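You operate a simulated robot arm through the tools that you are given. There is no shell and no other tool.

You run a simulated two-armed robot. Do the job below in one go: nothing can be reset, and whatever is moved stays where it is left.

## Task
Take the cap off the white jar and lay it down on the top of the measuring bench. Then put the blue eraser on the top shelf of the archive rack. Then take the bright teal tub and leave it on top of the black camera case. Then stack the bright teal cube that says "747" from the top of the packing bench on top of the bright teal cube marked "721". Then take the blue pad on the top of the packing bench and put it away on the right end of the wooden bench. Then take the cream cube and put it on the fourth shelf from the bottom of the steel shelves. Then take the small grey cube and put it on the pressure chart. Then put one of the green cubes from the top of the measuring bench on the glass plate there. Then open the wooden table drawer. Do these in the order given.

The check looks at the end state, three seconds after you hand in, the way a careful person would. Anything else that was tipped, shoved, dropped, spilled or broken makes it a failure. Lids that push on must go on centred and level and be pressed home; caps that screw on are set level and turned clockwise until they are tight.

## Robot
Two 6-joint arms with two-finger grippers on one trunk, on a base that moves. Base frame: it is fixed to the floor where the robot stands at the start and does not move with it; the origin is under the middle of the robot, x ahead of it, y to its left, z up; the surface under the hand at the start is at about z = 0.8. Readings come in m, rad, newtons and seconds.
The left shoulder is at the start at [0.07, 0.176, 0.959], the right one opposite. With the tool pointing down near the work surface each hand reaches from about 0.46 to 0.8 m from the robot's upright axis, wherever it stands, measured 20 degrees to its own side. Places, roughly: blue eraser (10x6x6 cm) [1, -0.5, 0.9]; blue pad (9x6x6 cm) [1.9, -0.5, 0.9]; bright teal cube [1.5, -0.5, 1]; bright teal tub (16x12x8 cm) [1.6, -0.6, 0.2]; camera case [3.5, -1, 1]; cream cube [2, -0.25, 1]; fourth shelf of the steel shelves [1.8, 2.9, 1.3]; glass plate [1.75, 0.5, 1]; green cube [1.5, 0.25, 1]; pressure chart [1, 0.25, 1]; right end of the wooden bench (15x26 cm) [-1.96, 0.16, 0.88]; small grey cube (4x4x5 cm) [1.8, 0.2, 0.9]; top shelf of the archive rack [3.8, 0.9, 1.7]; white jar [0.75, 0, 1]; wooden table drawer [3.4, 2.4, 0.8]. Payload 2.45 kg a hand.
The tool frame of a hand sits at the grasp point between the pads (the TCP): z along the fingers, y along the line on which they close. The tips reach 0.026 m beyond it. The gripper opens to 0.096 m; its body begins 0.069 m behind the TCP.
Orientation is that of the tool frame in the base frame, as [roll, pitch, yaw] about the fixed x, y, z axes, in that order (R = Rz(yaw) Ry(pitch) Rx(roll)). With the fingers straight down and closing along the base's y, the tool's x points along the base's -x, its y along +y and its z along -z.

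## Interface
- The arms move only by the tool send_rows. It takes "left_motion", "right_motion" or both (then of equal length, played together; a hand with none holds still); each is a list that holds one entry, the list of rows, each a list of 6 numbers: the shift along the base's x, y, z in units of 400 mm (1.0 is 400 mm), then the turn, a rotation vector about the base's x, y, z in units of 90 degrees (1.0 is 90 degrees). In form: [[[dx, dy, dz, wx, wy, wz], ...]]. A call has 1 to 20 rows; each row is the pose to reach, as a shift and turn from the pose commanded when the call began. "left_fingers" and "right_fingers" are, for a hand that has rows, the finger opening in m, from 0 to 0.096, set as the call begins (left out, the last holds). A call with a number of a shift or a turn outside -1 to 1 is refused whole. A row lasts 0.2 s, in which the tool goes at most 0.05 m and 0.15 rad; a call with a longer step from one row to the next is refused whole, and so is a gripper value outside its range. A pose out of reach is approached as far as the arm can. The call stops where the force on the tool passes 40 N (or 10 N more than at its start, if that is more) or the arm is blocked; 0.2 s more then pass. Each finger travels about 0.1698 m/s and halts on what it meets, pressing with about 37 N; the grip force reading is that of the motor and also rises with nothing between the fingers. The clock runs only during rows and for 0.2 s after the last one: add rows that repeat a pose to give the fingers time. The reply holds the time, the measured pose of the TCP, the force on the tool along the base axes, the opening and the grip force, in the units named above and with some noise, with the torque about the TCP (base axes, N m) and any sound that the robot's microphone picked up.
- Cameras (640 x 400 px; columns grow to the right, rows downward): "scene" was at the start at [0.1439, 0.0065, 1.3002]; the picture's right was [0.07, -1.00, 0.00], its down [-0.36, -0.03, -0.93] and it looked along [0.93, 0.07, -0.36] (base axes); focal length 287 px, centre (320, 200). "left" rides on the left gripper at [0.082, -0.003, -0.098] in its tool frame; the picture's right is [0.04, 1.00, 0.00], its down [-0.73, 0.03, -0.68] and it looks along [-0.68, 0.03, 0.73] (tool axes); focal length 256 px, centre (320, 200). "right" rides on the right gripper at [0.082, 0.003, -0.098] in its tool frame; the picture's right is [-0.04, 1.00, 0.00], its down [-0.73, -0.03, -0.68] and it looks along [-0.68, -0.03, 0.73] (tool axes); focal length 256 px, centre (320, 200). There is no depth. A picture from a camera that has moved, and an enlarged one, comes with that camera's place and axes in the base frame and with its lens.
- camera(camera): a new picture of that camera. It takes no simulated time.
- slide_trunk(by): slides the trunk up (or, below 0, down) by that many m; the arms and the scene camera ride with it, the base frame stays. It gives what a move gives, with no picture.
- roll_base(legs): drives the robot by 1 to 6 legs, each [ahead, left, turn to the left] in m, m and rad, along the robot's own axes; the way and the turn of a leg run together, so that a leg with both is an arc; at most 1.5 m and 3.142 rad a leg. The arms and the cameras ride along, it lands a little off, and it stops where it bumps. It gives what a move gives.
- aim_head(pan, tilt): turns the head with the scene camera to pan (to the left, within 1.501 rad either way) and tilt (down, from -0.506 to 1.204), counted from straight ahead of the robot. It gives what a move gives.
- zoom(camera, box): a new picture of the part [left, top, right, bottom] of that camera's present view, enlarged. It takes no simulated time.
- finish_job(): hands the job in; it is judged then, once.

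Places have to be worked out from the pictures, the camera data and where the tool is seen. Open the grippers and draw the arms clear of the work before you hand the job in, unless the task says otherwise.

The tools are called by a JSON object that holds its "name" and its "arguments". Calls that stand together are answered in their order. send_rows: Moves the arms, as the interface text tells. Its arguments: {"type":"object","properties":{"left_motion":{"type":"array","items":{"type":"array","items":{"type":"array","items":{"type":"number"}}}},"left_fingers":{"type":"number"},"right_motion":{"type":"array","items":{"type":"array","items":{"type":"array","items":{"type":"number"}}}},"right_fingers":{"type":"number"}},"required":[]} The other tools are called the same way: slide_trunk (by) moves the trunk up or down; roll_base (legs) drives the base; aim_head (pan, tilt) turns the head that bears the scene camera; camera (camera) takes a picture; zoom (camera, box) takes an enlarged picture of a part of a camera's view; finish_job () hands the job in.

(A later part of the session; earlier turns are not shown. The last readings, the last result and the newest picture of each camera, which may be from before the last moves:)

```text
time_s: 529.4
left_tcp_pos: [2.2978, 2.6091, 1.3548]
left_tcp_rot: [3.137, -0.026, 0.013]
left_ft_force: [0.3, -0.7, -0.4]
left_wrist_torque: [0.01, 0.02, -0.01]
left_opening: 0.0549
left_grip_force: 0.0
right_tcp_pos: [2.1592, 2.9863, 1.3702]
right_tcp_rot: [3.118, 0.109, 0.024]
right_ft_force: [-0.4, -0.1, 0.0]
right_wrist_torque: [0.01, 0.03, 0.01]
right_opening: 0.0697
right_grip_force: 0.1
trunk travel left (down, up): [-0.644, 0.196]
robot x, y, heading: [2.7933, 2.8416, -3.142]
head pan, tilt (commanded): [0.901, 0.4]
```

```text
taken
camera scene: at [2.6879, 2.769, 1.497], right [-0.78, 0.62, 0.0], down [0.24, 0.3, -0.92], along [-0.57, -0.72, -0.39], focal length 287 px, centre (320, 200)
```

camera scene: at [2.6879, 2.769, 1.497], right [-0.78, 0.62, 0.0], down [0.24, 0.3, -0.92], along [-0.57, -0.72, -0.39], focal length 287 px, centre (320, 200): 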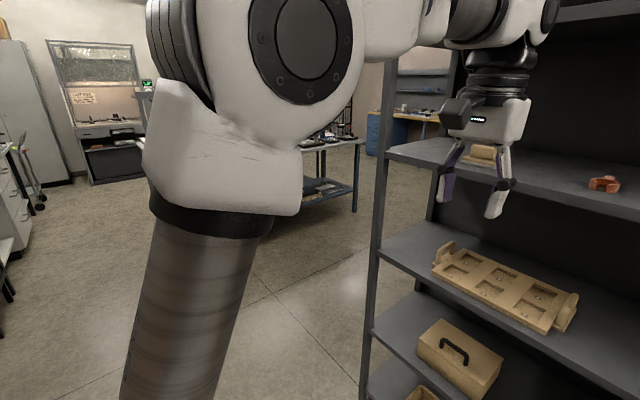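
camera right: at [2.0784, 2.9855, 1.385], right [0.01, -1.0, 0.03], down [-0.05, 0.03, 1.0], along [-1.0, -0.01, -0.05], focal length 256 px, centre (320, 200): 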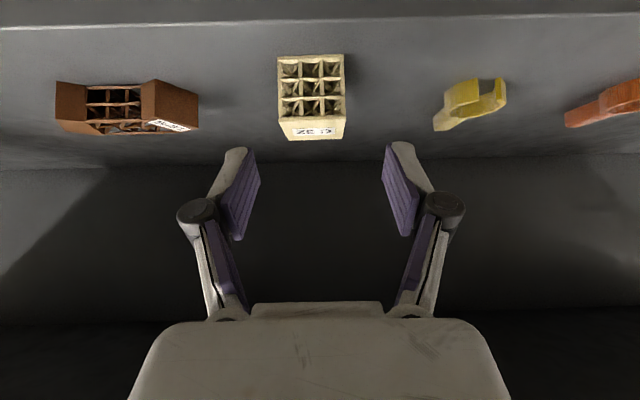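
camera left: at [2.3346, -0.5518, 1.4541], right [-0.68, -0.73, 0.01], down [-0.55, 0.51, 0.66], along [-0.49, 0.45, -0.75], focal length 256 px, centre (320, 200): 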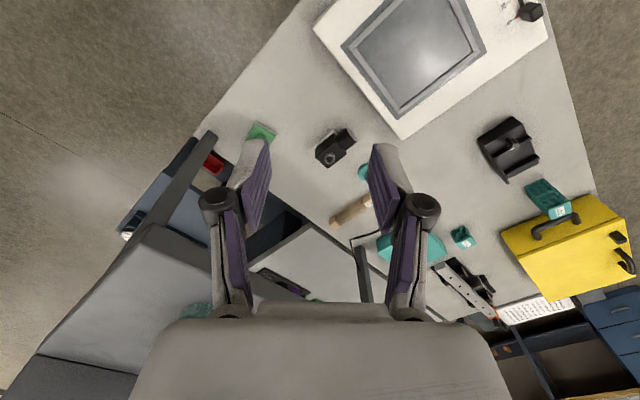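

Now I slide back down the aisle (-y) 1.5 m to get to the left side of the measuring bench, and look.

{"name": "roll_base", "arguments": {"legs": [[0.06, 0, 0], [0, 1.45, 0]]}}

{"name": "aim_head", "arguments": {"pan": 0.3, "tilt": 0.4}}

{"name": "camera", "arguments": {"camera": "scene"}}

```text
time_s: 537.1
left_tcp_pos: [2.2504, 1.1654, 1.3535]
left_tcp_rot: [3.136, -0.026, 0.02]
left_ft_force: [-0.5, 0.4, 0.0]
left_wrist_torque: [-0.04, 0.02, 0.02]
left_opening: 0.0551
left_grip_force: 0.0
right_tcp_pos: [2.1077, 1.5415, 1.3685]
right_tcp_rot: [3.117, 0.11, 0.033]
right_ft_force: [-0.3, 1.0, 0.1]
right_wrist_torque: [0.0, 0.01, -0.01]
right_opening: 0.0699
right_grip_force: 0.1
trunk travel left (down, up): [-0.644, 0.196]
robot x, y, heading: [2.7429, 1.3998, -3.13]
head pan, tilt (commanded): [0.901, 0.4]
```

```text
time_s: 538.1
left_tcp_pos: [2.2493, 1.1645, 1.3548]
left_tcp_rot: [3.136, -0.026, 0.019]
left_ft_force: [0.4, 0.4, 0.5]
left_wrist_torque: [-0.04, 0.03, -0.02]
left_opening: 0.0547
left_grip_force: 0.0
right_tcp_pos: [2.108, 1.5404, 1.3689]
right_tcp_rot: [3.12, 0.11, 0.033]
right_ft_force: [0.0, -0.6, -1.0]
right_wrist_torque: [0.02, 0.02, 0.01]
right_opening: 0.07
right_grip_force: 0.1
trunk travel left (down, up): [-0.644, 0.196]
robot x, y, heading: [2.7407, 1.4028, -3.132]
head pan, tilt (commanded): [0.3, 0.4]
```

```text
taken
camera scene: at [2.6063, 1.3728, 1.497], right [-0.31, 0.95, 0.0], down [0.37, 0.12, -0.92], along [-0.88, -0.28, -0.39], focal length 287 px, centre (320, 200)
```

scene: 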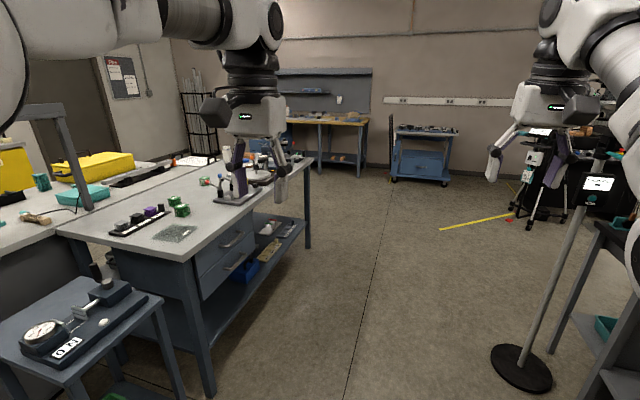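

The left side of the measuring bench is free floor. I drive forward 1 m along it, turn left to face the bench, and approach.

{"name": "roll_base", "arguments": {"legs": [[0.97, 0, 0], [0, 0, 1.571]]}}

{"name": "aim_head", "arguments": {"pan": 0.0, "tilt": 0.6}}

{"name": "camera", "arguments": {"camera": "scene"}}

```text
time_s: 547.0
left_tcp_pos: [2.0282, 0.899, 1.3545]
left_tcp_rot: [3.135, -0.027, 1.61]
left_ft_force: [-0.2, -0.6, 0.2]
left_wrist_torque: [0.01, -0.03, -0.01]
left_opening: 0.0551
left_grip_force: 0.1
right_tcp_pos: [1.656, 0.7493, 1.3683]
right_tcp_rot: [3.121, 0.108, 1.624]
right_ft_force: [-0.4, -0.1, -0.5]
right_wrist_torque: [0.01, 0.0, 0.01]
right_opening: 0.0698
right_grip_force: 0.0
trunk travel left (down, up): [-0.644, 0.196]
robot x, y, heading: [1.7816, 1.3852, -1.548]
head pan, tilt (commanded): [0.3, 0.4]
```

```text
time_s: 547.8
left_tcp_pos: [2.0284, 0.8993, 1.3552]
left_tcp_rot: [3.136, -0.028, 1.611]
left_ft_force: [0.6, -0.4, 0.0]
left_wrist_torque: [0.02, -0.01, 0.01]
left_opening: 0.055
left_grip_force: 0.1
right_tcp_pos: [1.655, 0.7495, 1.3684]
right_tcp_rot: [3.12, 0.109, 1.627]
right_ft_force: [0.5, -0.9, 0.3]
right_wrist_torque: [0.02, -0.03, -0.05]
right_opening: 0.0703
right_grip_force: 0.1
trunk travel left (down, up): [-0.644, 0.196]
robot x, y, heading: [1.783, 1.3878, -1.537]
head pan, tilt (commanded): [0.0, 0.6]
```

```text
taken
camera scene: at [1.7859, 1.2495, 1.4788], right [-1.0, -0.03, 0.0], down [-0.02, 0.56, -0.83], along [0.03, -0.82, -0.56], focal length 287 px, centre (320, 200)
```

scene: 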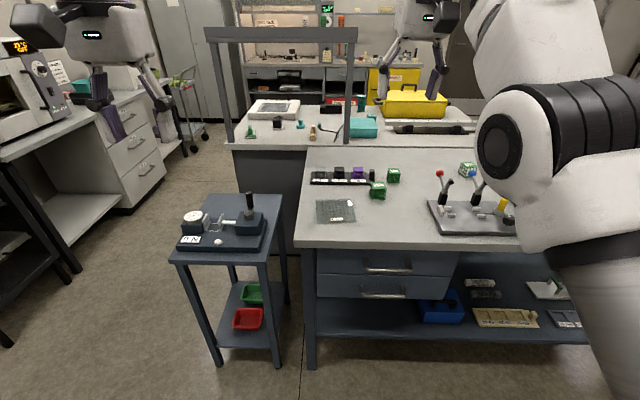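

I zoom in on the bench end to identify the small grey cube, the green cubes and the glass plate.

{"name": "zoom", "arguments": {"camera": "scene", "box": [290, 140, 430, 240]}}

{"name": "zoom", "arguments": {"camera": "scene", "box": [400, 140, 560, 260]}}

```text
4.00 times, centred on (360, 190) of scene
camera zoom: at [1.7859, 1.2495, 1.4788], right [-1.0, -0.03, 0.0], down [-0.02, 0.56, -0.83], along [0.03, -0.82, -0.56], focal length 1149 px, centre (160, 240)
```

zoom: 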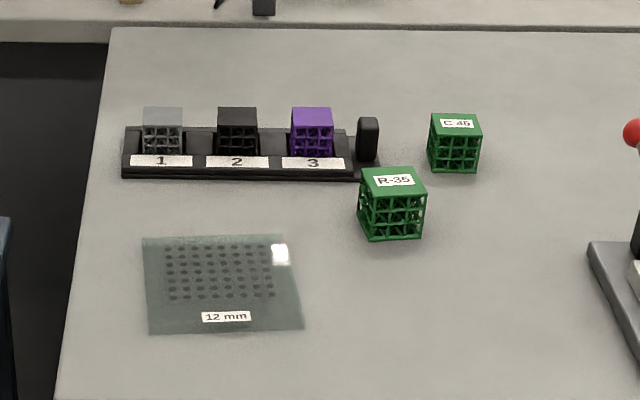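

```text
3.33 times, centred on (480, 200) of scene
camera zoom: at [1.7859, 1.2495, 1.4788], right [-1.0, -0.03, 0.0], down [-0.02, 0.56, -0.83], along [0.03, -0.82, -0.56], focal length 958 px, centre (-213, 200)
```

zoom: 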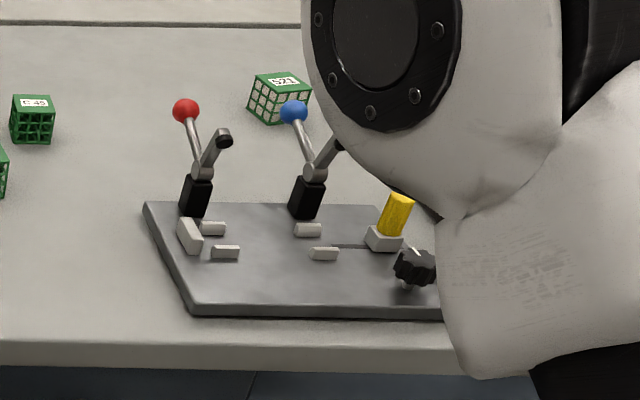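

The grey cube sits in slot 1 of the black tray near (1.81, 0.25). I drive closer with the left arm lined up on it.

{"name": "roll_base", "arguments": {"legs": [[0.4, -0.17, -0.03]]}}

{"name": "aim_head", "arguments": {"pan": 0.15, "tilt": 0.7}}

{"name": "camera", "arguments": {"camera": "scene"}}

{"name": "zoom", "arguments": {"camera": "scene", "box": [200, 100, 400, 240]}}

{"name": "camera", "arguments": {"camera": "left"}}

```text
time_s: 550.4
left_tcp_pos: [1.8493, 0.4939, 1.3547]
left_tcp_rot: [3.137, -0.025, 1.581]
left_ft_force: [-0.3, 1.0, 0.0]
left_wrist_torque: [0.0, 0.01, 0.01]
left_opening: 0.0552
left_grip_force: 0.1
right_tcp_pos: [1.4721, 0.3555, 1.3696]
right_tcp_rot: [3.118, 0.11, 1.595]
right_ft_force: [-0.6, 0.6, 0.3]
right_wrist_torque: [0.0, 0.01, -0.03]
right_opening: 0.0702
right_grip_force: 0.0
trunk travel left (down, up): [-0.644, 0.196]
robot x, y, heading: [1.6163, 0.9871, -1.572]
head pan, tilt (commanded): [0.0, 0.6]
```

```text
time_s: 551.1
left_tcp_pos: [1.8486, 0.4908, 1.354]
left_tcp_rot: [3.135, -0.027, 1.58]
left_ft_force: [0.3, 0.0, -0.5]
left_wrist_torque: [0.04, 0.0, 0.03]
left_opening: 0.0551
left_grip_force: 0.0
right_tcp_pos: [1.4709, 0.3528, 1.3681]
right_tcp_rot: [3.12, 0.108, 1.593]
right_ft_force: [0.7, -0.7, 0.3]
right_wrist_torque: [0.03, 0.01, -0.01]
right_opening: 0.07
right_grip_force: 0.1
trunk travel left (down, up): [-0.644, 0.196]
robot x, y, heading: [1.6171, 0.988, -1.572]
head pan, tilt (commanded): [0.15, 0.7]
```

```text
taken
camera scene: at [1.6296, 0.8537, 1.4701], right [-0.99, -0.15, 0.0], down [-0.1, 0.64, -0.76], along [0.11, -0.76, -0.64], focal length 287 px, centre (320, 200)
```

scene: 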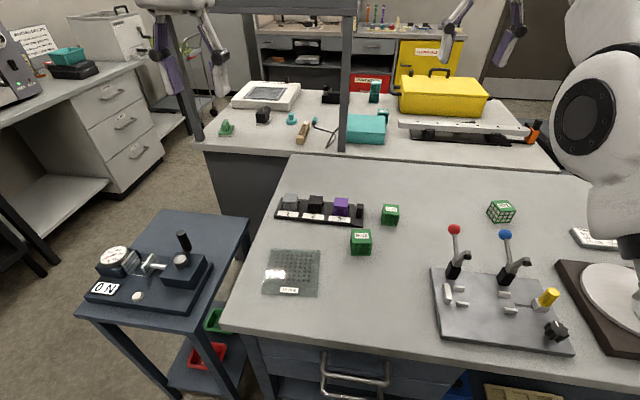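

```text
2.86 times, centred on (300, 170) of scene
camera zoom: at [1.6296, 0.8537, 1.4701], right [-0.99, -0.15, 0.0], down [-0.1, 0.64, -0.76], along [0.11, -0.76, -0.64], focal length 821 px, centre (377, 286)
```

zoom: 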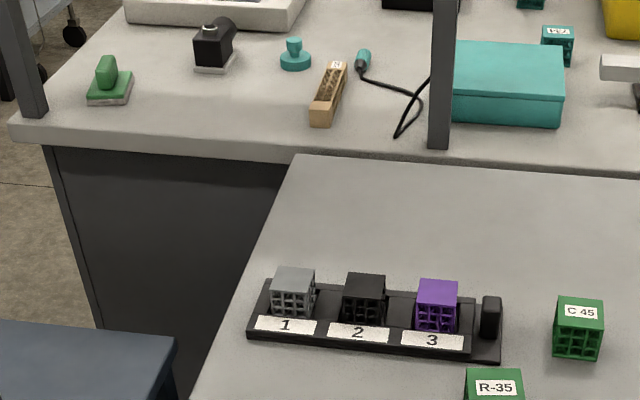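

```text
taken
camera left: at [1.8443, 0.5711, 1.4542], right [1.0, 0.05, 0.01], down [0.03, -0.75, 0.66], along [0.04, -0.66, -0.75], focal length 256 px, centre (320, 200)
```

left: 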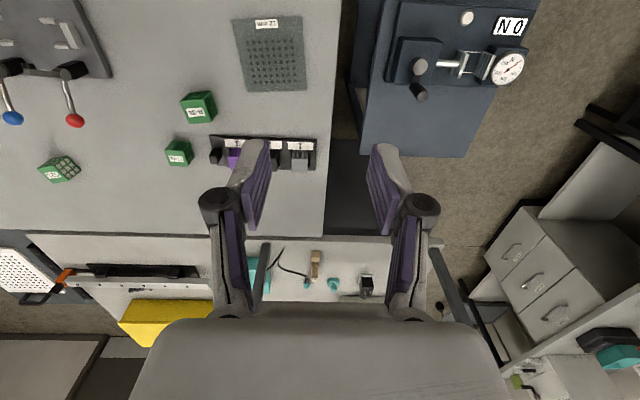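

Triangulation gives the grey cube at (1.815, 0.211), top z≈0.925, tray surface ≈0.895. I bring the left hand above it, leaning 30° forward with fingers straddling along x.

{"name": "send_rows", "arguments": {"left_motion": [[[-0.007, -0.058, -0.05, -0.029, 0, 0], [-0.014, -0.117, -0.11, -0.058, 0, 0], [-0.021, -0.175, -0.17, -0.088, 0, 0], [-0.028, -0.233, -0.24, -0.117, 0, 0], [-0.035, -0.292, -0.31, -0.146, 0, 0], [-0.042, -0.35, -0.38, -0.175, 0, 0], [-0.05, -0.408, -0.45, -0.204, 0, 0], [-0.057, -0.467, -0.52, -0.233, 0, 0], [-0.064, -0.525, -0.59, -0.263, 0, 0], [-0.071, -0.583, -0.66, -0.292, 0, 0], [-0.078, -0.642, -0.73, -0.321, 0, 0], [-0.085, -0.7, -0.8, -0.35, 0, 0], [-0.085, -0.7, -0.8, -0.35, 0, 0]]], "left_fingers": 0.058}}

{"name": "camera", "arguments": {"camera": "left"}}

{"name": "zoom", "arguments": {"camera": "scene", "box": [220, 100, 400, 240]}}

```text
time_s: 553.9
left_tcp_pos: [1.8147, 0.212, 1.0343]
left_tcp_rot: [-3.142, 0.526, 1.581]
left_ft_force: [-0.3, 0.3, 0.1]
left_wrist_torque: [-0.02, -0.02, 0.0]
left_opening: 0.0581
left_grip_force: 0.0
right_tcp_pos: [1.4702, 0.3554, 1.37]
right_tcp_rot: [3.118, 0.109, 1.596]
right_ft_force: [-0.1, 0.3, 0.7]
right_wrist_torque: [-0.02, -0.02, -0.01]
right_opening: 0.0699
right_grip_force: 0.1
trunk travel left (down, up): [-0.644, 0.196]
robot x, y, heading: [1.6143, 0.9869, -1.573]
head pan, tilt (commanded): [0.15, 0.7]
```

```text
taken
camera left: at [1.8105, 0.333, 1.0779], right [1.0, 0.05, -0.02], down [0.03, -0.29, 0.96], along [0.04, -0.96, -0.29], focal length 256 px, centre (320, 200)
```

left: 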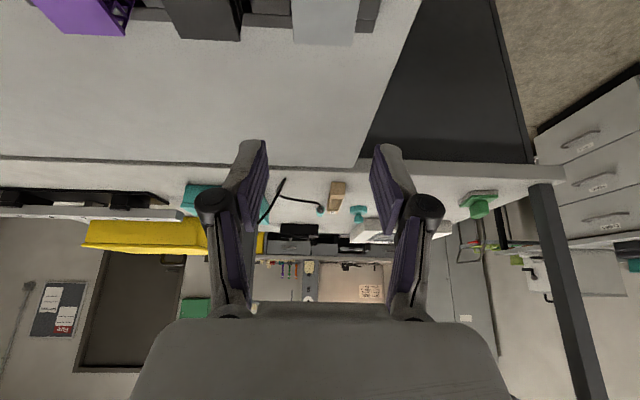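

```text
2.86 times, centred on (310, 170) of scene
camera zoom: at [1.6297, 0.8553, 1.4702], right [-0.99, -0.15, 0.0], down [-0.1, 0.64, -0.77], along [0.11, -0.76, -0.64], focal length 821 px, centre (349, 286)
```

zoom: 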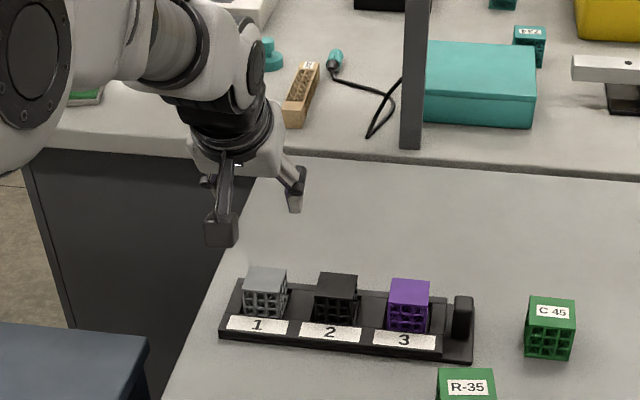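

Well aligned. I descend to z≈0.94 first and check the finger clearance beside the black cube.

{"name": "send_rows", "arguments": {"left_motion": [[[0.003, 0, -0.08, 0, 0, 0], [0.006, 0, -0.15, 0, 0, 0], [0.006, 0, -0.2, 0, 0, 0], [0.006, 0, -0.235, 0, 0, 0], [0.006, 0, -0.235, 0, 0, 0]]]}}

{"name": "camera", "arguments": {"camera": "left"}}

{"name": "zoom", "arguments": {"camera": "scene", "box": [260, 150, 380, 240]}}

```text
time_s: 555.1
left_tcp_pos: [1.8173, 0.2121, 0.9402]
left_tcp_rot: [-3.14, 0.526, 1.582]
left_ft_force: [0.1, -0.2, 0.1]
left_wrist_torque: [-0.01, 0.0, 0.0]
left_opening: 0.0577
left_grip_force: 0.1
right_tcp_pos: [1.471, 0.3536, 1.3698]
right_tcp_rot: [3.118, 0.111, 1.596]
right_ft_force: [-0.3, 1.4, -1.0]
right_wrist_torque: [-0.05, -0.01, -0.04]
right_opening: 0.0699
right_grip_force: 0.0
trunk travel left (down, up): [-0.644, 0.196]
robot x, y, heading: [1.6139, 0.9927, -1.573]
head pan, tilt (commanded): [0.15, 0.7]
```

```text
taken
camera left: at [1.8126, 0.3327, 0.9842], right [1.0, 0.05, -0.02], down [0.03, -0.29, 0.96], along [0.04, -0.95, -0.3], focal length 256 px, centre (320, 200)
```

left: 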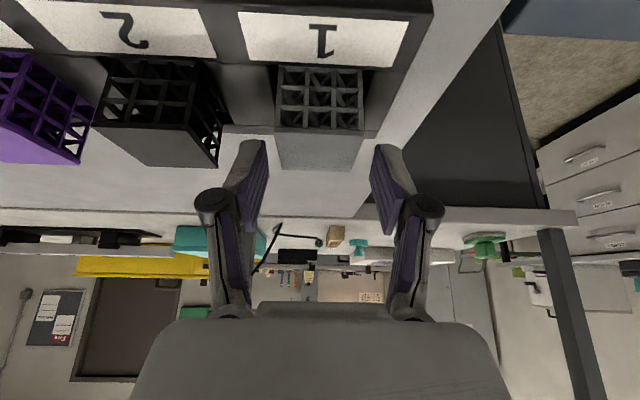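

```text
4.44 times, centred on (320, 195) of scene
camera zoom: at [1.6298, 0.8546, 1.4702], right [-0.99, -0.15, 0.0], down [-0.1, 0.64, -0.76], along [0.11, -0.76, -0.64], focal length 1277 px, centre (320, 222)
```

zoom: 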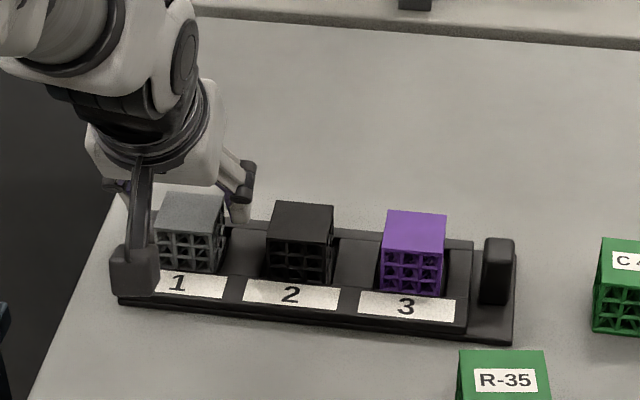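

Alignment is good. I descend the last 12 mm carefully.

{"name": "send_rows", "arguments": {"left_motion": [[[0, 0, -0.01, 0, 0, 0], [0, 0, -0.02, 0, 0, 0], [0, 0, -0.03, 0, 0, 0], [0, 0, -0.03, 0, 0, 0]]]}}

{"name": "camera", "arguments": {"camera": "left"}}

{"name": "zoom", "arguments": {"camera": "scene", "box": [260, 150, 380, 240]}}

```text
time_s: 556.1
left_tcp_pos: [1.8172, 0.2119, 0.928]
left_tcp_rot: [3.141, 0.526, 1.585]
left_ft_force: [0.7, -0.8, -0.2]
left_wrist_torque: [-0.01, 0.01, 0.03]
left_opening: 0.0581
left_grip_force: 0.1
right_tcp_pos: [1.4711, 0.3535, 1.369]
right_tcp_rot: [3.12, 0.112, 1.595]
right_ft_force: [0.0, 0.7, -0.2]
right_wrist_torque: [-0.01, 0.0, 0.03]
right_opening: 0.07
right_grip_force: 0.1
trunk travel left (down, up): [-0.644, 0.196]
robot x, y, heading: [1.6173, 0.9909, -1.573]
head pan, tilt (commanded): [0.15, 0.7]
```

```text
taken
camera left: at [1.8124, 0.3323, 0.9723], right [1.0, 0.05, -0.02], down [0.03, -0.29, 0.96], along [0.04, -0.95, -0.3], focal length 256 px, centre (320, 200)
```

left: 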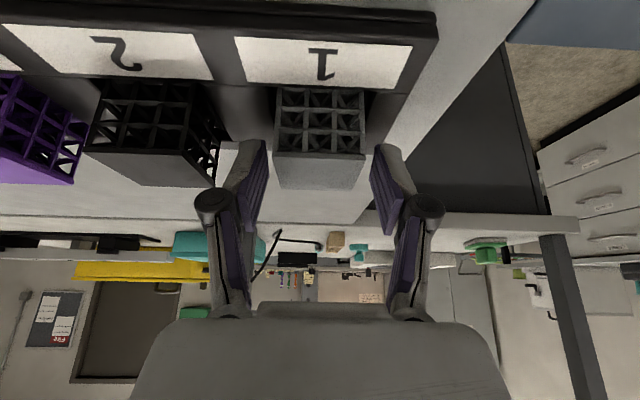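

```text
4.44 times, centred on (320, 195) of scene
camera zoom: at [1.6298, 0.8542, 1.4701], right [-0.99, -0.15, 0.0], down [-0.1, 0.64, -0.76], along [0.11, -0.76, -0.64], focal length 1277 px, centre (320, 222)
```

zoom: 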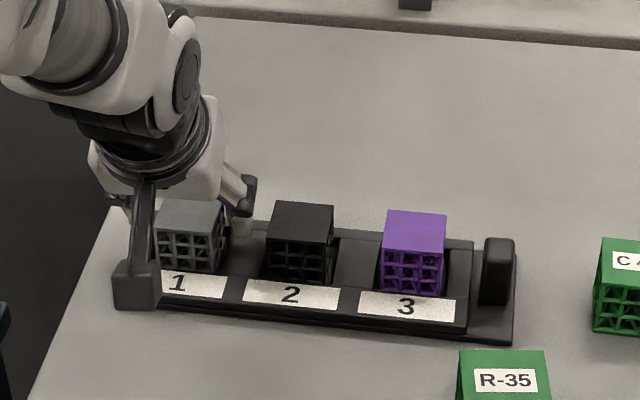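

No contact yet; about 15 mm of overlap. I go 6 mm lower and then close.

{"name": "send_rows", "arguments": {"left_motion": [[[0, 0, -0.006, 0, 0, 0], [0, 0, -0.011, 0, 0, 0], [0, 0, -0.015, 0, 0, 0], [0, 0, -0.015, 0, 0, 0]]]}}

{"name": "send_rows", "arguments": {"left_motion": [[[0, 0, 0, 0, 0, 0], [0, 0, 0, 0, 0, 0], [0, 0, 0, 0, 0, 0], [0, 0, 0, 0, 0, 0]]], "left_fingers": 0.02}}

{"name": "camera", "arguments": {"camera": "left"}}

{"name": "zoom", "arguments": {"camera": "scene", "box": [260, 150, 380, 240]}}

```text
time_s: 557.1
left_tcp_pos: [1.8173, 0.2118, 0.9223]
left_tcp_rot: [3.141, 0.525, 1.584]
left_ft_force: [0.2, 0.1, -0.6]
left_wrist_torque: [-0.02, 0.03, 0.0]
left_opening: 0.0577
left_grip_force: 0.2
right_tcp_pos: [1.472, 0.3533, 1.3692]
right_tcp_rot: [3.118, 0.111, 1.595]
right_ft_force: [0.6, -0.1, -0.4]
right_wrist_torque: [0.0, -0.03, 0.01]
right_opening: 0.0699
right_grip_force: 0.0
trunk travel left (down, up): [-0.644, 0.196]
robot x, y, heading: [1.6148, 0.9873, -1.571]
head pan, tilt (commanded): [0.15, 0.7]
```

```text
time_s: 558.1
left_tcp_pos: [1.8165, 0.2118, 0.9231]
left_tcp_rot: [3.14, 0.526, 1.583]
left_ft_force: [-0.2, -0.6, 1.8]
left_wrist_torque: [-0.03, 0.04, 0.0]
left_opening: 0.039
left_grip_force: 37.2
right_tcp_pos: [1.4713, 0.3542, 1.3686]
right_tcp_rot: [3.12, 0.11, 1.596]
right_ft_force: [0.8, 0.0, 0.0]
right_wrist_torque: [0.02, 0.0, 0.0]
right_opening: 0.07
right_grip_force: 0.1
trunk travel left (down, up): [-0.644, 0.196]
robot x, y, heading: [1.6173, 0.9931, -1.571]
head pan, tilt (commanded): [0.15, 0.7]
```

```text
taken
camera left: at [1.8127, 0.3325, 0.9663], right [1.0, 0.05, -0.02], down [0.03, -0.29, 0.96], along [0.04, -0.95, -0.3], focal length 256 px, centre (320, 200)
```

left: 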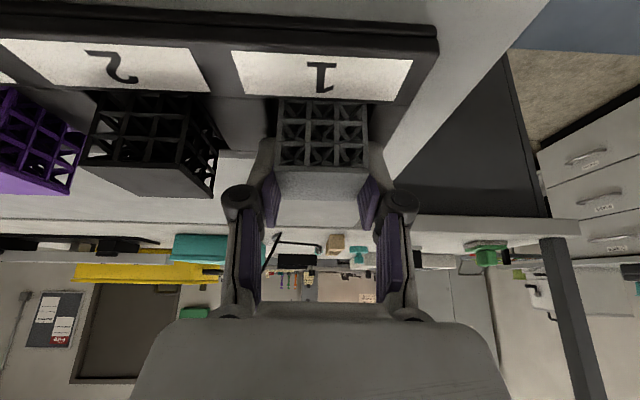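

```text
4.44 times, centred on (320, 195) of scene
camera zoom: at [1.6297, 0.8544, 1.4701], right [-0.99, -0.15, 0.0], down [-0.1, 0.64, -0.76], along [0.11, -0.76, -0.64], focal length 1277 px, centre (320, 222)
```

zoom: 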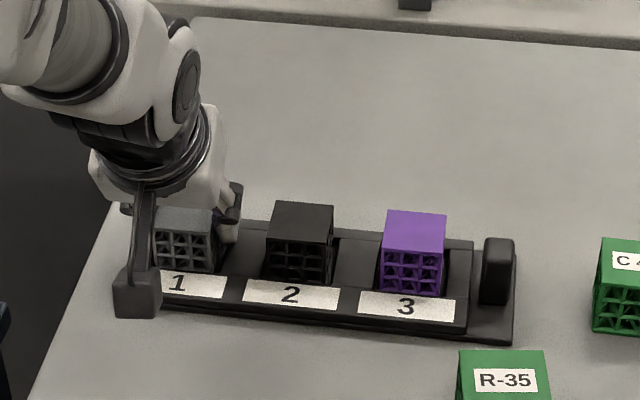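

Gripped (39 mm). I lift slowly and check that only the cube comes out.

{"name": "send_rows", "arguments": {"left_motion": [[[0, 0, 0.02, 0, 0, 0], [0, 0, 0.05, 0, 0, 0], [0, 0, 0.09, 0, 0, 0], [0, 0, 0.14, 0, 0, 0], [0, 0, 0.2, 0, 0, 0]]]}}

{"name": "zoom", "arguments": {"camera": "scene", "box": [240, 120, 400, 240]}}

{"name": "camera", "arguments": {"camera": "left"}}

```text
time_s: 559.3
left_tcp_pos: [1.8182, 0.2132, 1.0038]
left_tcp_rot: [3.14, 0.526, 1.582]
left_ft_force: [0.3, -0.1, 0.7]
left_wrist_torque: [-0.03, 0.0, -0.02]
left_opening: 0.0387
left_grip_force: 36.7
right_tcp_pos: [1.4716, 0.3558, 1.3693]
right_tcp_rot: [3.119, 0.11, 1.595]
right_ft_force: [0.0, 0.3, 0.2]
right_wrist_torque: [0.0, -0.03, -0.01]
right_opening: 0.07
right_grip_force: 0.1
trunk travel left (down, up): [-0.644, 0.196]
robot x, y, heading: [1.6167, 0.9924, -1.574]
head pan, tilt (commanded): [0.15, 0.7]
```

```text
3.33 times, centred on (320, 180) of scene
camera zoom: at [1.6296, 0.8551, 1.4702], right [-0.99, -0.15, 0.0], down [-0.1, 0.64, -0.77], along [0.11, -0.76, -0.64], focal length 958 px, centre (320, 267)
```

zoom: 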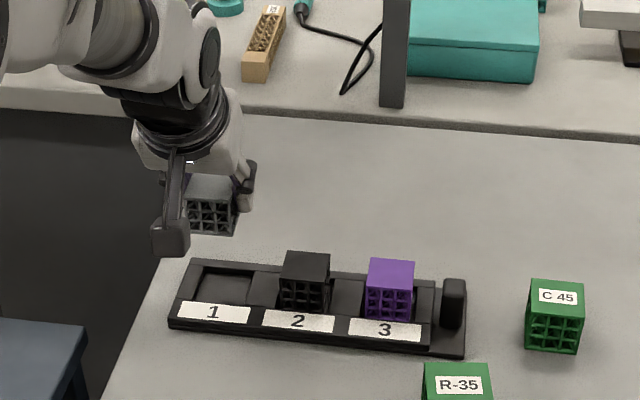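

```text
taken
camera left: at [1.8138, 0.3338, 1.0472], right [1.0, 0.05, -0.02], down [0.03, -0.29, 0.96], along [0.04, -0.95, -0.3], focal length 256 px, centre (320, 200)
```

left: 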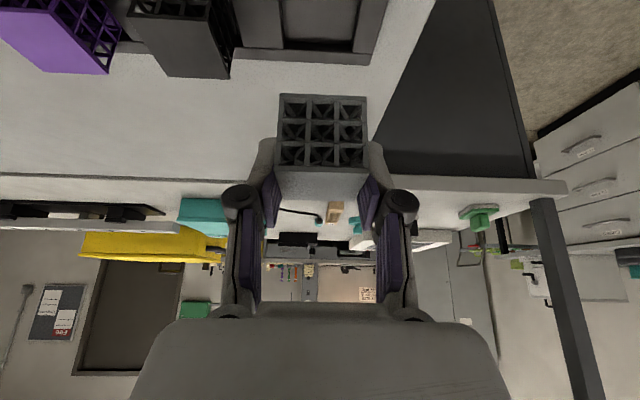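

Only the grey cube came out. I raise it well above the levers and gauges and slide the robot 0.86 m along the bench toward the pressure chart.

{"name": "send_rows", "arguments": {"left_motion": [[[0, 0.03, 0.08, 0, 0, 0], [0, 0.06, 0.17, 0, 0, 0], [0, 0.1, 0.27, 0, 0, 0], [0, 0.14, 0.36, 0, 0, 0], [0, 0.18, 0.45, 0, 0, 0], [0, 0.2, 0.54, 0, 0, 0], [0, 0.2, 0.54, 0, 0, 0]]]}}

{"name": "roll_base", "arguments": {"legs": [[0, -0.86, 0]]}}

{"name": "aim_head", "arguments": {"pan": 0.15, "tilt": 0.7}}

{"name": "camera", "arguments": {"camera": "scene"}}

```text
time_s: 560.9
left_tcp_pos: [1.8181, 0.2908, 1.2198]
left_tcp_rot: [-3.141, 0.523, 1.585]
left_ft_force: [-0.5, -0.4, -0.1]
left_wrist_torque: [0.0, -0.01, 0.01]
left_opening: 0.0389
left_grip_force: 37.2
right_tcp_pos: [1.4723, 0.354, 1.369]
right_tcp_rot: [3.119, 0.107, 1.594]
right_ft_force: [-0.7, -0.7, -0.4]
right_wrist_torque: [-0.01, -0.01, -0.01]
right_opening: 0.0701
right_grip_force: 0.0
trunk travel left (down, up): [-0.644, 0.196]
robot x, y, heading: [1.6202, 0.9892, -1.572]
head pan, tilt (commanded): [0.15, 0.7]
```

```text
time_s: 565.5
left_tcp_pos: [0.9552, 0.2928, 1.2197]
left_tcp_rot: [-3.141, 0.526, 1.583]
left_ft_force: [1.0, 0.1, 0.0]
left_wrist_torque: [0.01, 0.01, 0.02]
left_opening: 0.0391
left_grip_force: 37.5
right_tcp_pos: [0.6073, 0.3526, 1.3702]
right_tcp_rot: [3.119, 0.111, 1.594]
right_ft_force: [0.1, 0.3, -0.1]
right_wrist_torque: [-0.01, 0.0, 0.01]
right_opening: 0.0703
right_grip_force: 0.0
trunk travel left (down, up): [-0.644, 0.196]
robot x, y, heading: [0.7539, 0.9856, -1.568]
head pan, tilt (commanded): [0.15, 0.7]
```

```text
time_s: 566.1
left_tcp_pos: [0.9539, 0.2921, 1.2188]
left_tcp_rot: [-3.14, 0.523, 1.582]
left_ft_force: [0.8, -0.7, 0.3]
left_wrist_torque: [-0.01, 0.01, 0.01]
left_opening: 0.0389
left_grip_force: 37.1
right_tcp_pos: [0.6084, 0.3547, 1.3684]
right_tcp_rot: [3.118, 0.109, 1.595]
right_ft_force: [-0.1, -0.3, 0.5]
right_wrist_torque: [0.0, -0.01, -0.05]
right_opening: 0.0699
right_grip_force: 0.1
trunk travel left (down, up): [-0.644, 0.196]
robot x, y, heading: [0.7506, 0.9911, -1.569]
head pan, tilt (commanded): [0.15, 0.7]
```

```text
taken
camera scene: at [0.7666, 0.8539, 1.4701], right [-0.99, -0.15, 0.0], down [-0.1, 0.64, -0.76], along [0.11, -0.76, -0.64], focal length 287 px, centre (320, 200)
```

scene: 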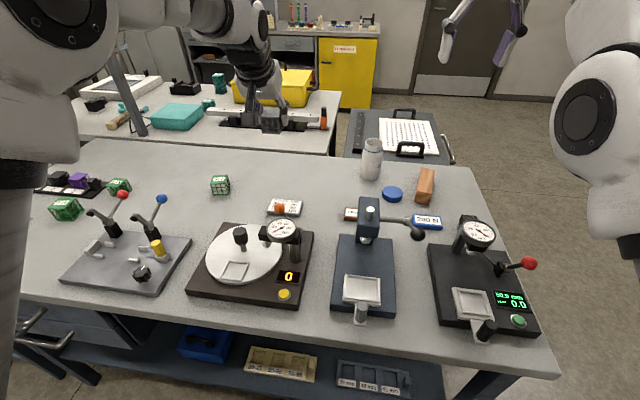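

I zoom on the pressure chart and its neighbours before placing.

{"name": "zoom", "arguments": {"camera": "scene", "box": [200, 140, 400, 310]}}

{"name": "camera", "arguments": {"camera": "left"}}

{"name": "camera", "arguments": {"camera": "right"}}

```text
2.35 times, centred on (300, 225) of scene
camera zoom: at [0.7666, 0.8539, 1.4701], right [-0.99, -0.15, 0.0], down [-0.1, 0.64, -0.76], along [0.11, -0.76, -0.64], focal length 676 px, centre (367, 141)
```

zoom: 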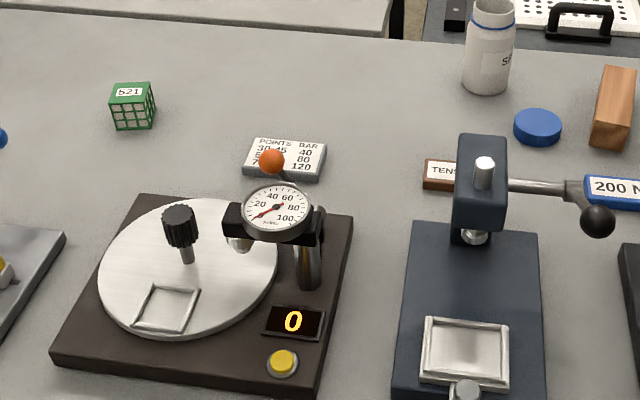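

```text
taken
camera left: at [0.9502, 0.4124, 1.2629], right [1.0, 0.05, -0.02], down [0.03, -0.29, 0.95], along [0.04, -0.95, -0.3], focal length 256 px, centre (320, 200)
```

left: 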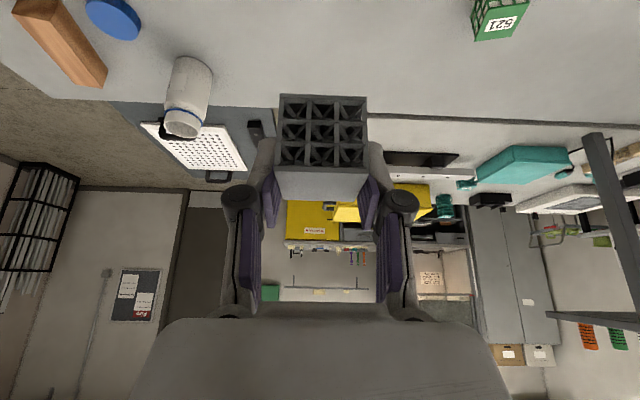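

```text
taken
camera right: at [0.6067, 0.4458, 1.457], right [1.0, -0.01, 0.03], down [-0.03, -0.66, 0.75], along [0.01, -0.75, -0.66], focal length 256 px, centre (320, 200)
```

right: 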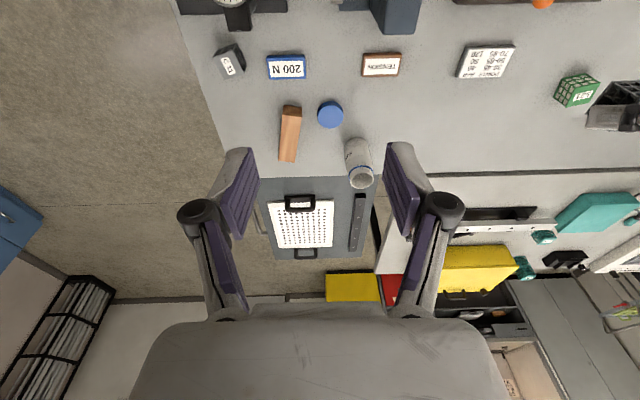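

Problem: with the present lean the hand camera would meet the orange ball of the comparator at (0.944, 0.353, 1.005). I'll turn the hand about 80° so it leans in from the +x side instead; first I shift the robot 14 cm left and slightly closer.

{"name": "roll_base", "arguments": {"legs": [[0.025, 0.14, 0]]}}

{"name": "send_rows", "arguments": {"left_motion": [[[-0.02, 0, 0, 0, 0, -0.074], [-0.04, 0, 0, 0, 0, -0.148], [-0.07, 0, 0, 0, 0, -0.222], [-0.1, 0, 0, 0, 0, -0.296], [-0.13, 0, -0.02, 0, 0, -0.37], [-0.16, -0.01, -0.04, 0, 0, -0.444], [-0.19, -0.02, -0.07, 0, 0, -0.518], [-0.22, -0.03, -0.1, 0, 0, -0.593], [-0.25, -0.045, -0.14, 0, 0, -0.667], [-0.28, -0.06, -0.18, 0, 0, -0.741], [-0.31, -0.075, -0.22, 0, 0, -0.815], [-0.3275, -0.085, -0.25, 0, 0, -0.889], [-0.3275, -0.085, -0.25, 0, 0, -0.889]]]}}

{"name": "camera", "arguments": {"camera": "left"}}

{"name": "camera", "arguments": {"camera": "scene"}}

```text
time_s: 567.4
left_tcp_pos: [1.0926, 0.2655, 1.2201]
left_tcp_rot: [3.14, 0.524, 1.581]
left_ft_force: [0.0, -0.3, -0.8]
left_wrist_torque: [0.01, 0.01, 0.0]
left_opening: 0.0388
left_grip_force: 37.1
right_tcp_pos: [0.7455, 0.3288, 1.3694]
right_tcp_rot: [3.115, 0.11, 1.595]
right_ft_force: [-0.1, 0.2, -0.4]
right_wrist_torque: [0.01, -0.04, 0.01]
right_opening: 0.0701
right_grip_force: 0.0
trunk travel left (down, up): [-0.644, 0.196]
robot x, y, heading: [0.8945, 0.9671, -1.576]
head pan, tilt (commanded): [0.15, 0.7]
```

```text
time_s: 570.2
left_tcp_pos: [0.9623, 0.2326, 1.1192]
left_tcp_rot: [-3.142, 0.525, 0.182]
left_ft_force: [1.0, 1.5, -0.4]
left_wrist_torque: [0.0, 0.0, 0.03]
left_opening: 0.0387
left_grip_force: 37.1
right_tcp_pos: [0.747, 0.3286, 1.3692]
right_tcp_rot: [3.118, 0.109, 1.593]
right_ft_force: [0.4, -0.5, 0.8]
right_wrist_torque: [0.0, -0.01, -0.01]
right_opening: 0.0699
right_grip_force: 0.1
trunk travel left (down, up): [-0.644, 0.196]
robot x, y, heading: [0.8924, 0.966, -1.573]
head pan, tilt (commanded): [0.15, 0.7]
```

```text
taken
camera left: at [1.0802, 0.2584, 1.1628], right [0.22, -0.98, -0.02], down [-0.28, -0.08, 0.96], along [-0.93, -0.2, -0.3], focal length 256 px, centre (320, 200)
```

left: 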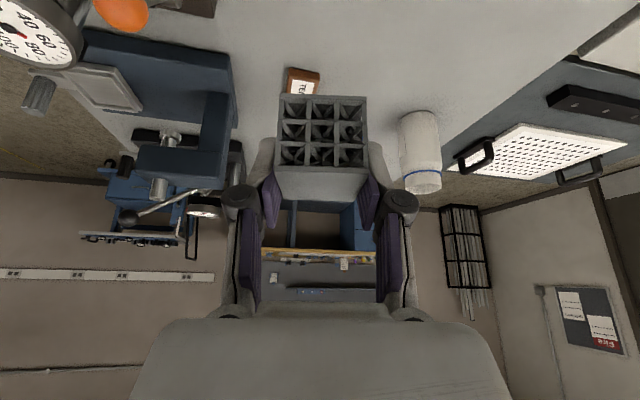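

```text
taken
camera scene: at [0.9065, 0.8293, 1.4702], right [-0.99, -0.15, 0.0], down [-0.1, 0.64, -0.77], along [0.11, -0.76, -0.64], focal length 287 px, centre (320, 200)
```

scene: 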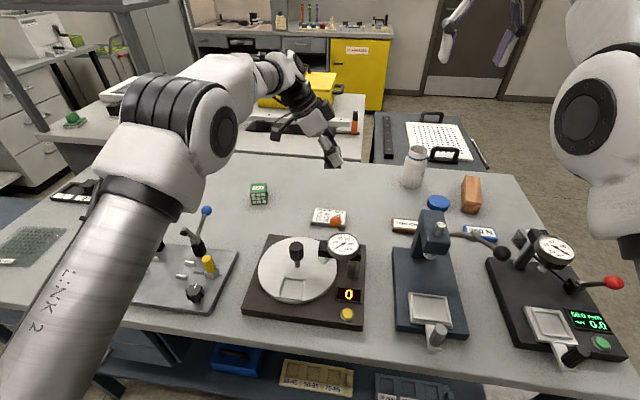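

The new pose is clear of the ball. I lower to z≈1.0 and turn the last 10° so the cube squares with the chart.

{"name": "send_rows", "arguments": {"left_motion": [[[0, 0, -0.08, 0, 0, 0], [0, 0, -0.16, 0, 0, -0.02], [0, 0, -0.24, 0, 0, -0.06], [0, 0, -0.3, 0, 0, -0.09], [0, 0, -0.3, 0, 0, -0.116], [0, 0, -0.3, 0, 0, -0.116]]]}}

{"name": "camera", "arguments": {"camera": "left"}}

{"name": "zoom", "arguments": {"camera": "scene", "box": [240, 130, 440, 270]}}

{"name": "camera", "arguments": {"camera": "right"}}

```text
time_s: 571.6
left_tcp_pos: [0.9623, 0.2326, 1.0007]
left_tcp_rot: [3.14, 0.524, 0.002]
left_ft_force: [-0.3, -0.6, 0.5]
left_wrist_torque: [0.0, -0.01, 0.01]
left_opening: 0.0386
left_grip_force: 37.3
right_tcp_pos: [0.7471, 0.3289, 1.3697]
right_tcp_rot: [3.12, 0.11, 1.592]
right_ft_force: [-0.3, -1.1, -1.1]
right_wrist_torque: [0.0, -0.01, 0.02]
right_opening: 0.0698
right_grip_force: 0.0
trunk travel left (down, up): [-0.644, 0.196]
robot x, y, heading: [0.8925, 0.9599, -1.569]
head pan, tilt (commanded): [0.15, 0.7]
```

```text
taken
camera left: at [1.0826, 0.2367, 1.0433], right [0.04, -1.0, -0.02], down [-0.29, -0.03, 0.96], along [-0.95, -0.03, -0.3], focal length 256 px, centre (320, 200)
```

left: 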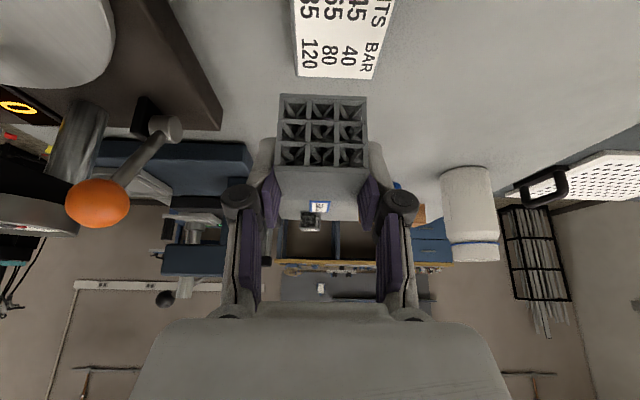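

```text
2.86 times, centred on (340, 200) of scene
camera zoom: at [0.9065, 0.8285, 1.4701], right [-0.99, -0.15, 0.0], down [-0.1, 0.64, -0.76], along [0.11, -0.76, -0.64], focal length 821 px, centre (263, 200)
```

zoom: 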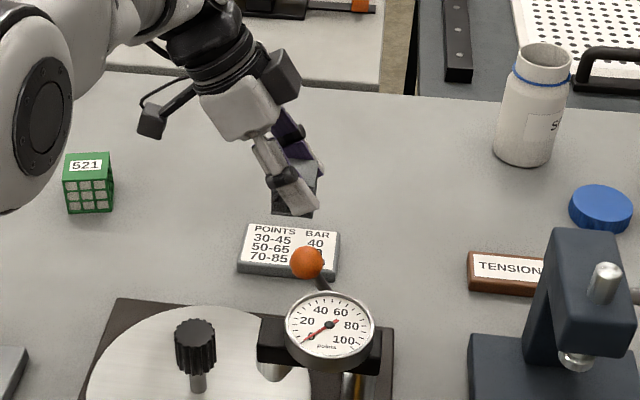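

```text
taken
camera right: at [0.7457, 0.4207, 1.4571], right [1.0, -0.02, 0.03], down [-0.03, -0.66, 0.75], along [0.01, -0.75, -0.66], focal length 256 px, centre (320, 200)
```

right: 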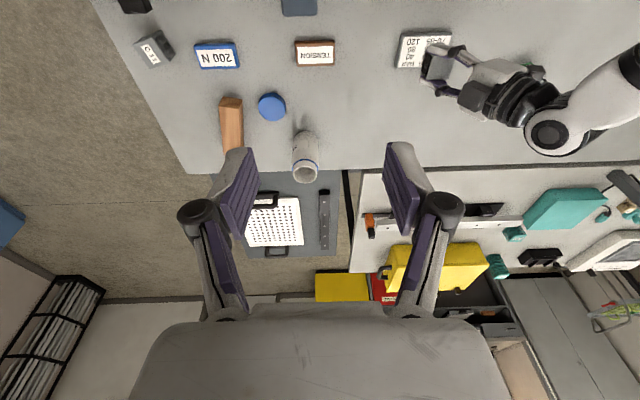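

I fine-tune by (+6, -6) mm over the chart's centre and lower until nearly touching.

{"name": "send_rows", "arguments": {"left_motion": [[[0.008, -0.008, -0.03, 0, 0, 0], [0.015, -0.0165, -0.07, 0, 0, 0], [0.015, -0.0165, -0.1, 0, 0, 0], [0.015, -0.0165, -0.12, 0, 0, 0], [0.015, -0.0165, -0.13, 0, 0, 0], [0.015, -0.0165, -0.13, 0, 0, 0]]]}}

{"name": "camera", "arguments": {"camera": "left"}}

{"name": "zoom", "arguments": {"camera": "right", "box": [370, 10, 570, 140]}}

{"name": "zoom", "arguments": {"camera": "scene", "box": [290, 170, 390, 250]}}

```text
time_s: 573.0
left_tcp_pos: [0.9684, 0.2264, 0.9468]
left_tcp_rot: [-3.14, 0.526, 0.002]
left_ft_force: [0.4, -0.2, -0.3]
left_wrist_torque: [0.01, 0.01, 0.0]
left_opening: 0.0387
left_grip_force: 37.1
right_tcp_pos: [0.745, 0.3277, 1.3683]
right_tcp_rot: [3.119, 0.11, 1.593]
right_ft_force: [-0.8, -1.0, 0.7]
right_wrist_torque: [0.05, -0.01, 0.0]
right_opening: 0.07
right_grip_force: 0.0
trunk travel left (down, up): [-0.644, 0.196]
robot x, y, heading: [0.8927, 0.9631, -1.573]
head pan, tilt (commanded): [0.15, 0.7]
```

```text
taken
camera left: at [1.0882, 0.2301, 0.9908], right [0.04, -1.0, -0.02], down [-0.29, -0.03, 0.96], along [-0.95, -0.03, -0.3], focal length 256 px, centre (320, 200)
```

left: 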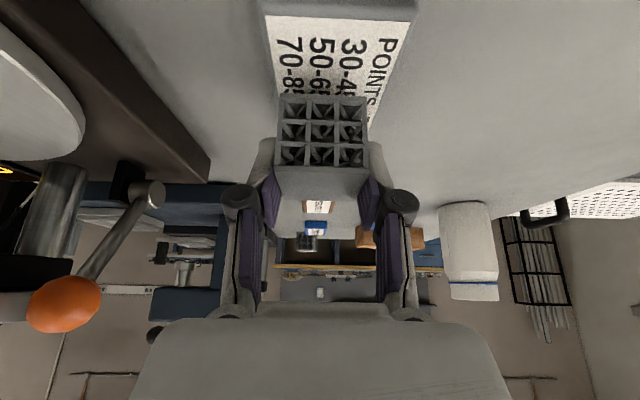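

```text
3.08 times, centred on (470, 75) of right
camera zoom: at [0.7457, 0.4209, 1.4571], right [1.0, -0.02, 0.03], down [-0.03, -0.66, 0.75], along [0.01, -0.75, -0.66], focal length 788 px, centre (-142, 585)
```

zoom: 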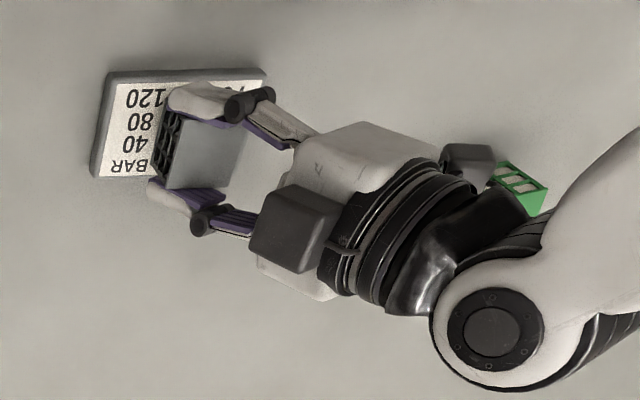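

```text
5.00 times, centred on (340, 210) of scene
camera zoom: at [0.9065, 0.8287, 1.4701], right [-0.99, -0.15, 0.0], down [-0.1, 0.64, -0.76], along [0.11, -0.76, -0.64], focal length 1436 px, centre (220, 150)
```

zoom: 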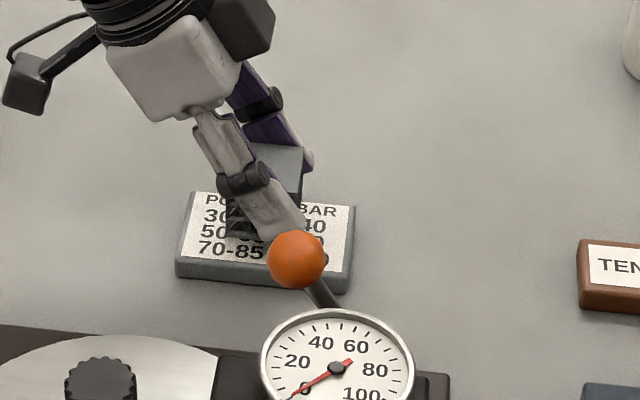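

The chart's centre is about 5 mm further in -y; I correct and lower to contact.

{"name": "send_rows", "arguments": {"left_motion": [[[0.004, -0.012, 0, 0, 0, 0], [0.004, -0.012, -0.006, 0, 0, 0], [0.004, -0.012, -0.01, 0, 0, 0], [0.004, -0.012, -0.014, 0, 0, 0], [0.004, -0.012, -0.014, 0, 0, 0]]]}}

{"name": "zoom", "arguments": {"camera": "right", "box": [370, 10, 570, 140]}}

{"name": "camera", "arguments": {"camera": "left"}}

```text
time_s: 574.2
left_tcp_pos: [0.9706, 0.2205, 0.9418]
left_tcp_rot: [3.141, 0.526, -0.001]
left_ft_force: [0.2, -0.2, -0.2]
left_wrist_torque: [0.0, -0.02, 0.0]
left_opening: 0.0389
left_grip_force: 36.8
right_tcp_pos: [0.7471, 0.329, 1.3695]
right_tcp_rot: [3.119, 0.11, 1.592]
right_ft_force: [-1.0, 0.5, -0.3]
right_wrist_torque: [-0.01, 0.0, 0.01]
right_opening: 0.0698
right_grip_force: 0.1
trunk travel left (down, up): [-0.644, 0.196]
robot x, y, heading: [0.8938, 0.9667, -1.569]
head pan, tilt (commanded): [0.15, 0.7]
```

```text
3.08 times, centred on (470, 75) of right
camera zoom: at [0.7457, 0.4208, 1.4571], right [1.0, -0.02, 0.03], down [-0.03, -0.66, 0.75], along [0.01, -0.75, -0.66], focal length 788 px, centre (-142, 585)
```

zoom: 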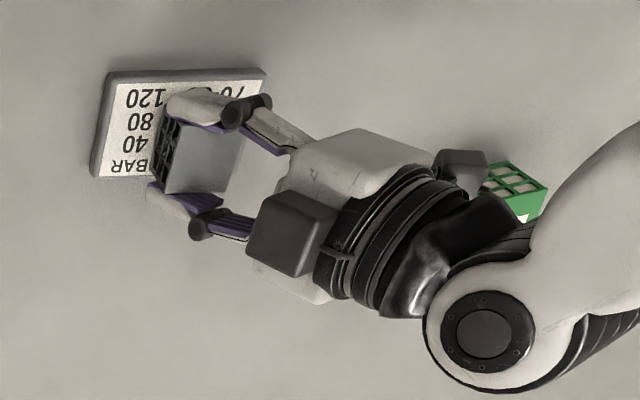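

```text
taken
camera left: at [1.0903, 0.225, 0.9853], right [0.04, -1.0, -0.02], down [-0.29, -0.03, 0.96], along [-0.95, -0.03, -0.3], focal length 256 px, centre (320, 200)
```

left: 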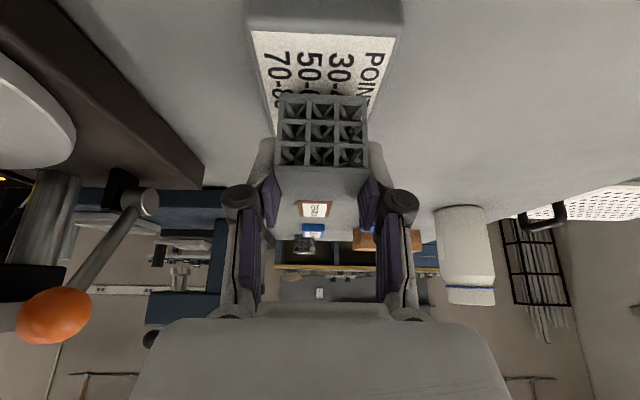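

By the left camera the cube is centred on the chart. I lower further in millimetre steps to find contact.

{"name": "send_rows", "arguments": {"left_motion": [[[0, 0, -0.003, 0, 0, 0], [0, 0, -0.006, 0, 0, 0], [0, 0, -0.009, 0, 0, 0], [0, 0, -0.009, 0, 0, 0]]]}}

```text
time_s: 575.2
left_tcp_pos: [0.9699, 0.2212, 0.9377]
left_tcp_rot: [-3.141, 0.526, 0.001]
left_ft_force: [0.0, 0.4, 0.2]
left_wrist_torque: [-0.01, -0.03, 0.0]
left_opening: 0.0386
left_grip_force: 37.2
right_tcp_pos: [0.7473, 0.3281, 1.3689]
right_tcp_rot: [3.12, 0.111, 1.593]
right_ft_force: [-0.6, 0.8, 0.1]
right_wrist_torque: [0.02, 0.01, -0.03]
right_opening: 0.0701
right_grip_force: 0.1
trunk travel left (down, up): [-0.644, 0.196]
robot x, y, heading: [0.8941, 0.9621, -1.575]
head pan, tilt (commanded): [0.15, 0.7]
```

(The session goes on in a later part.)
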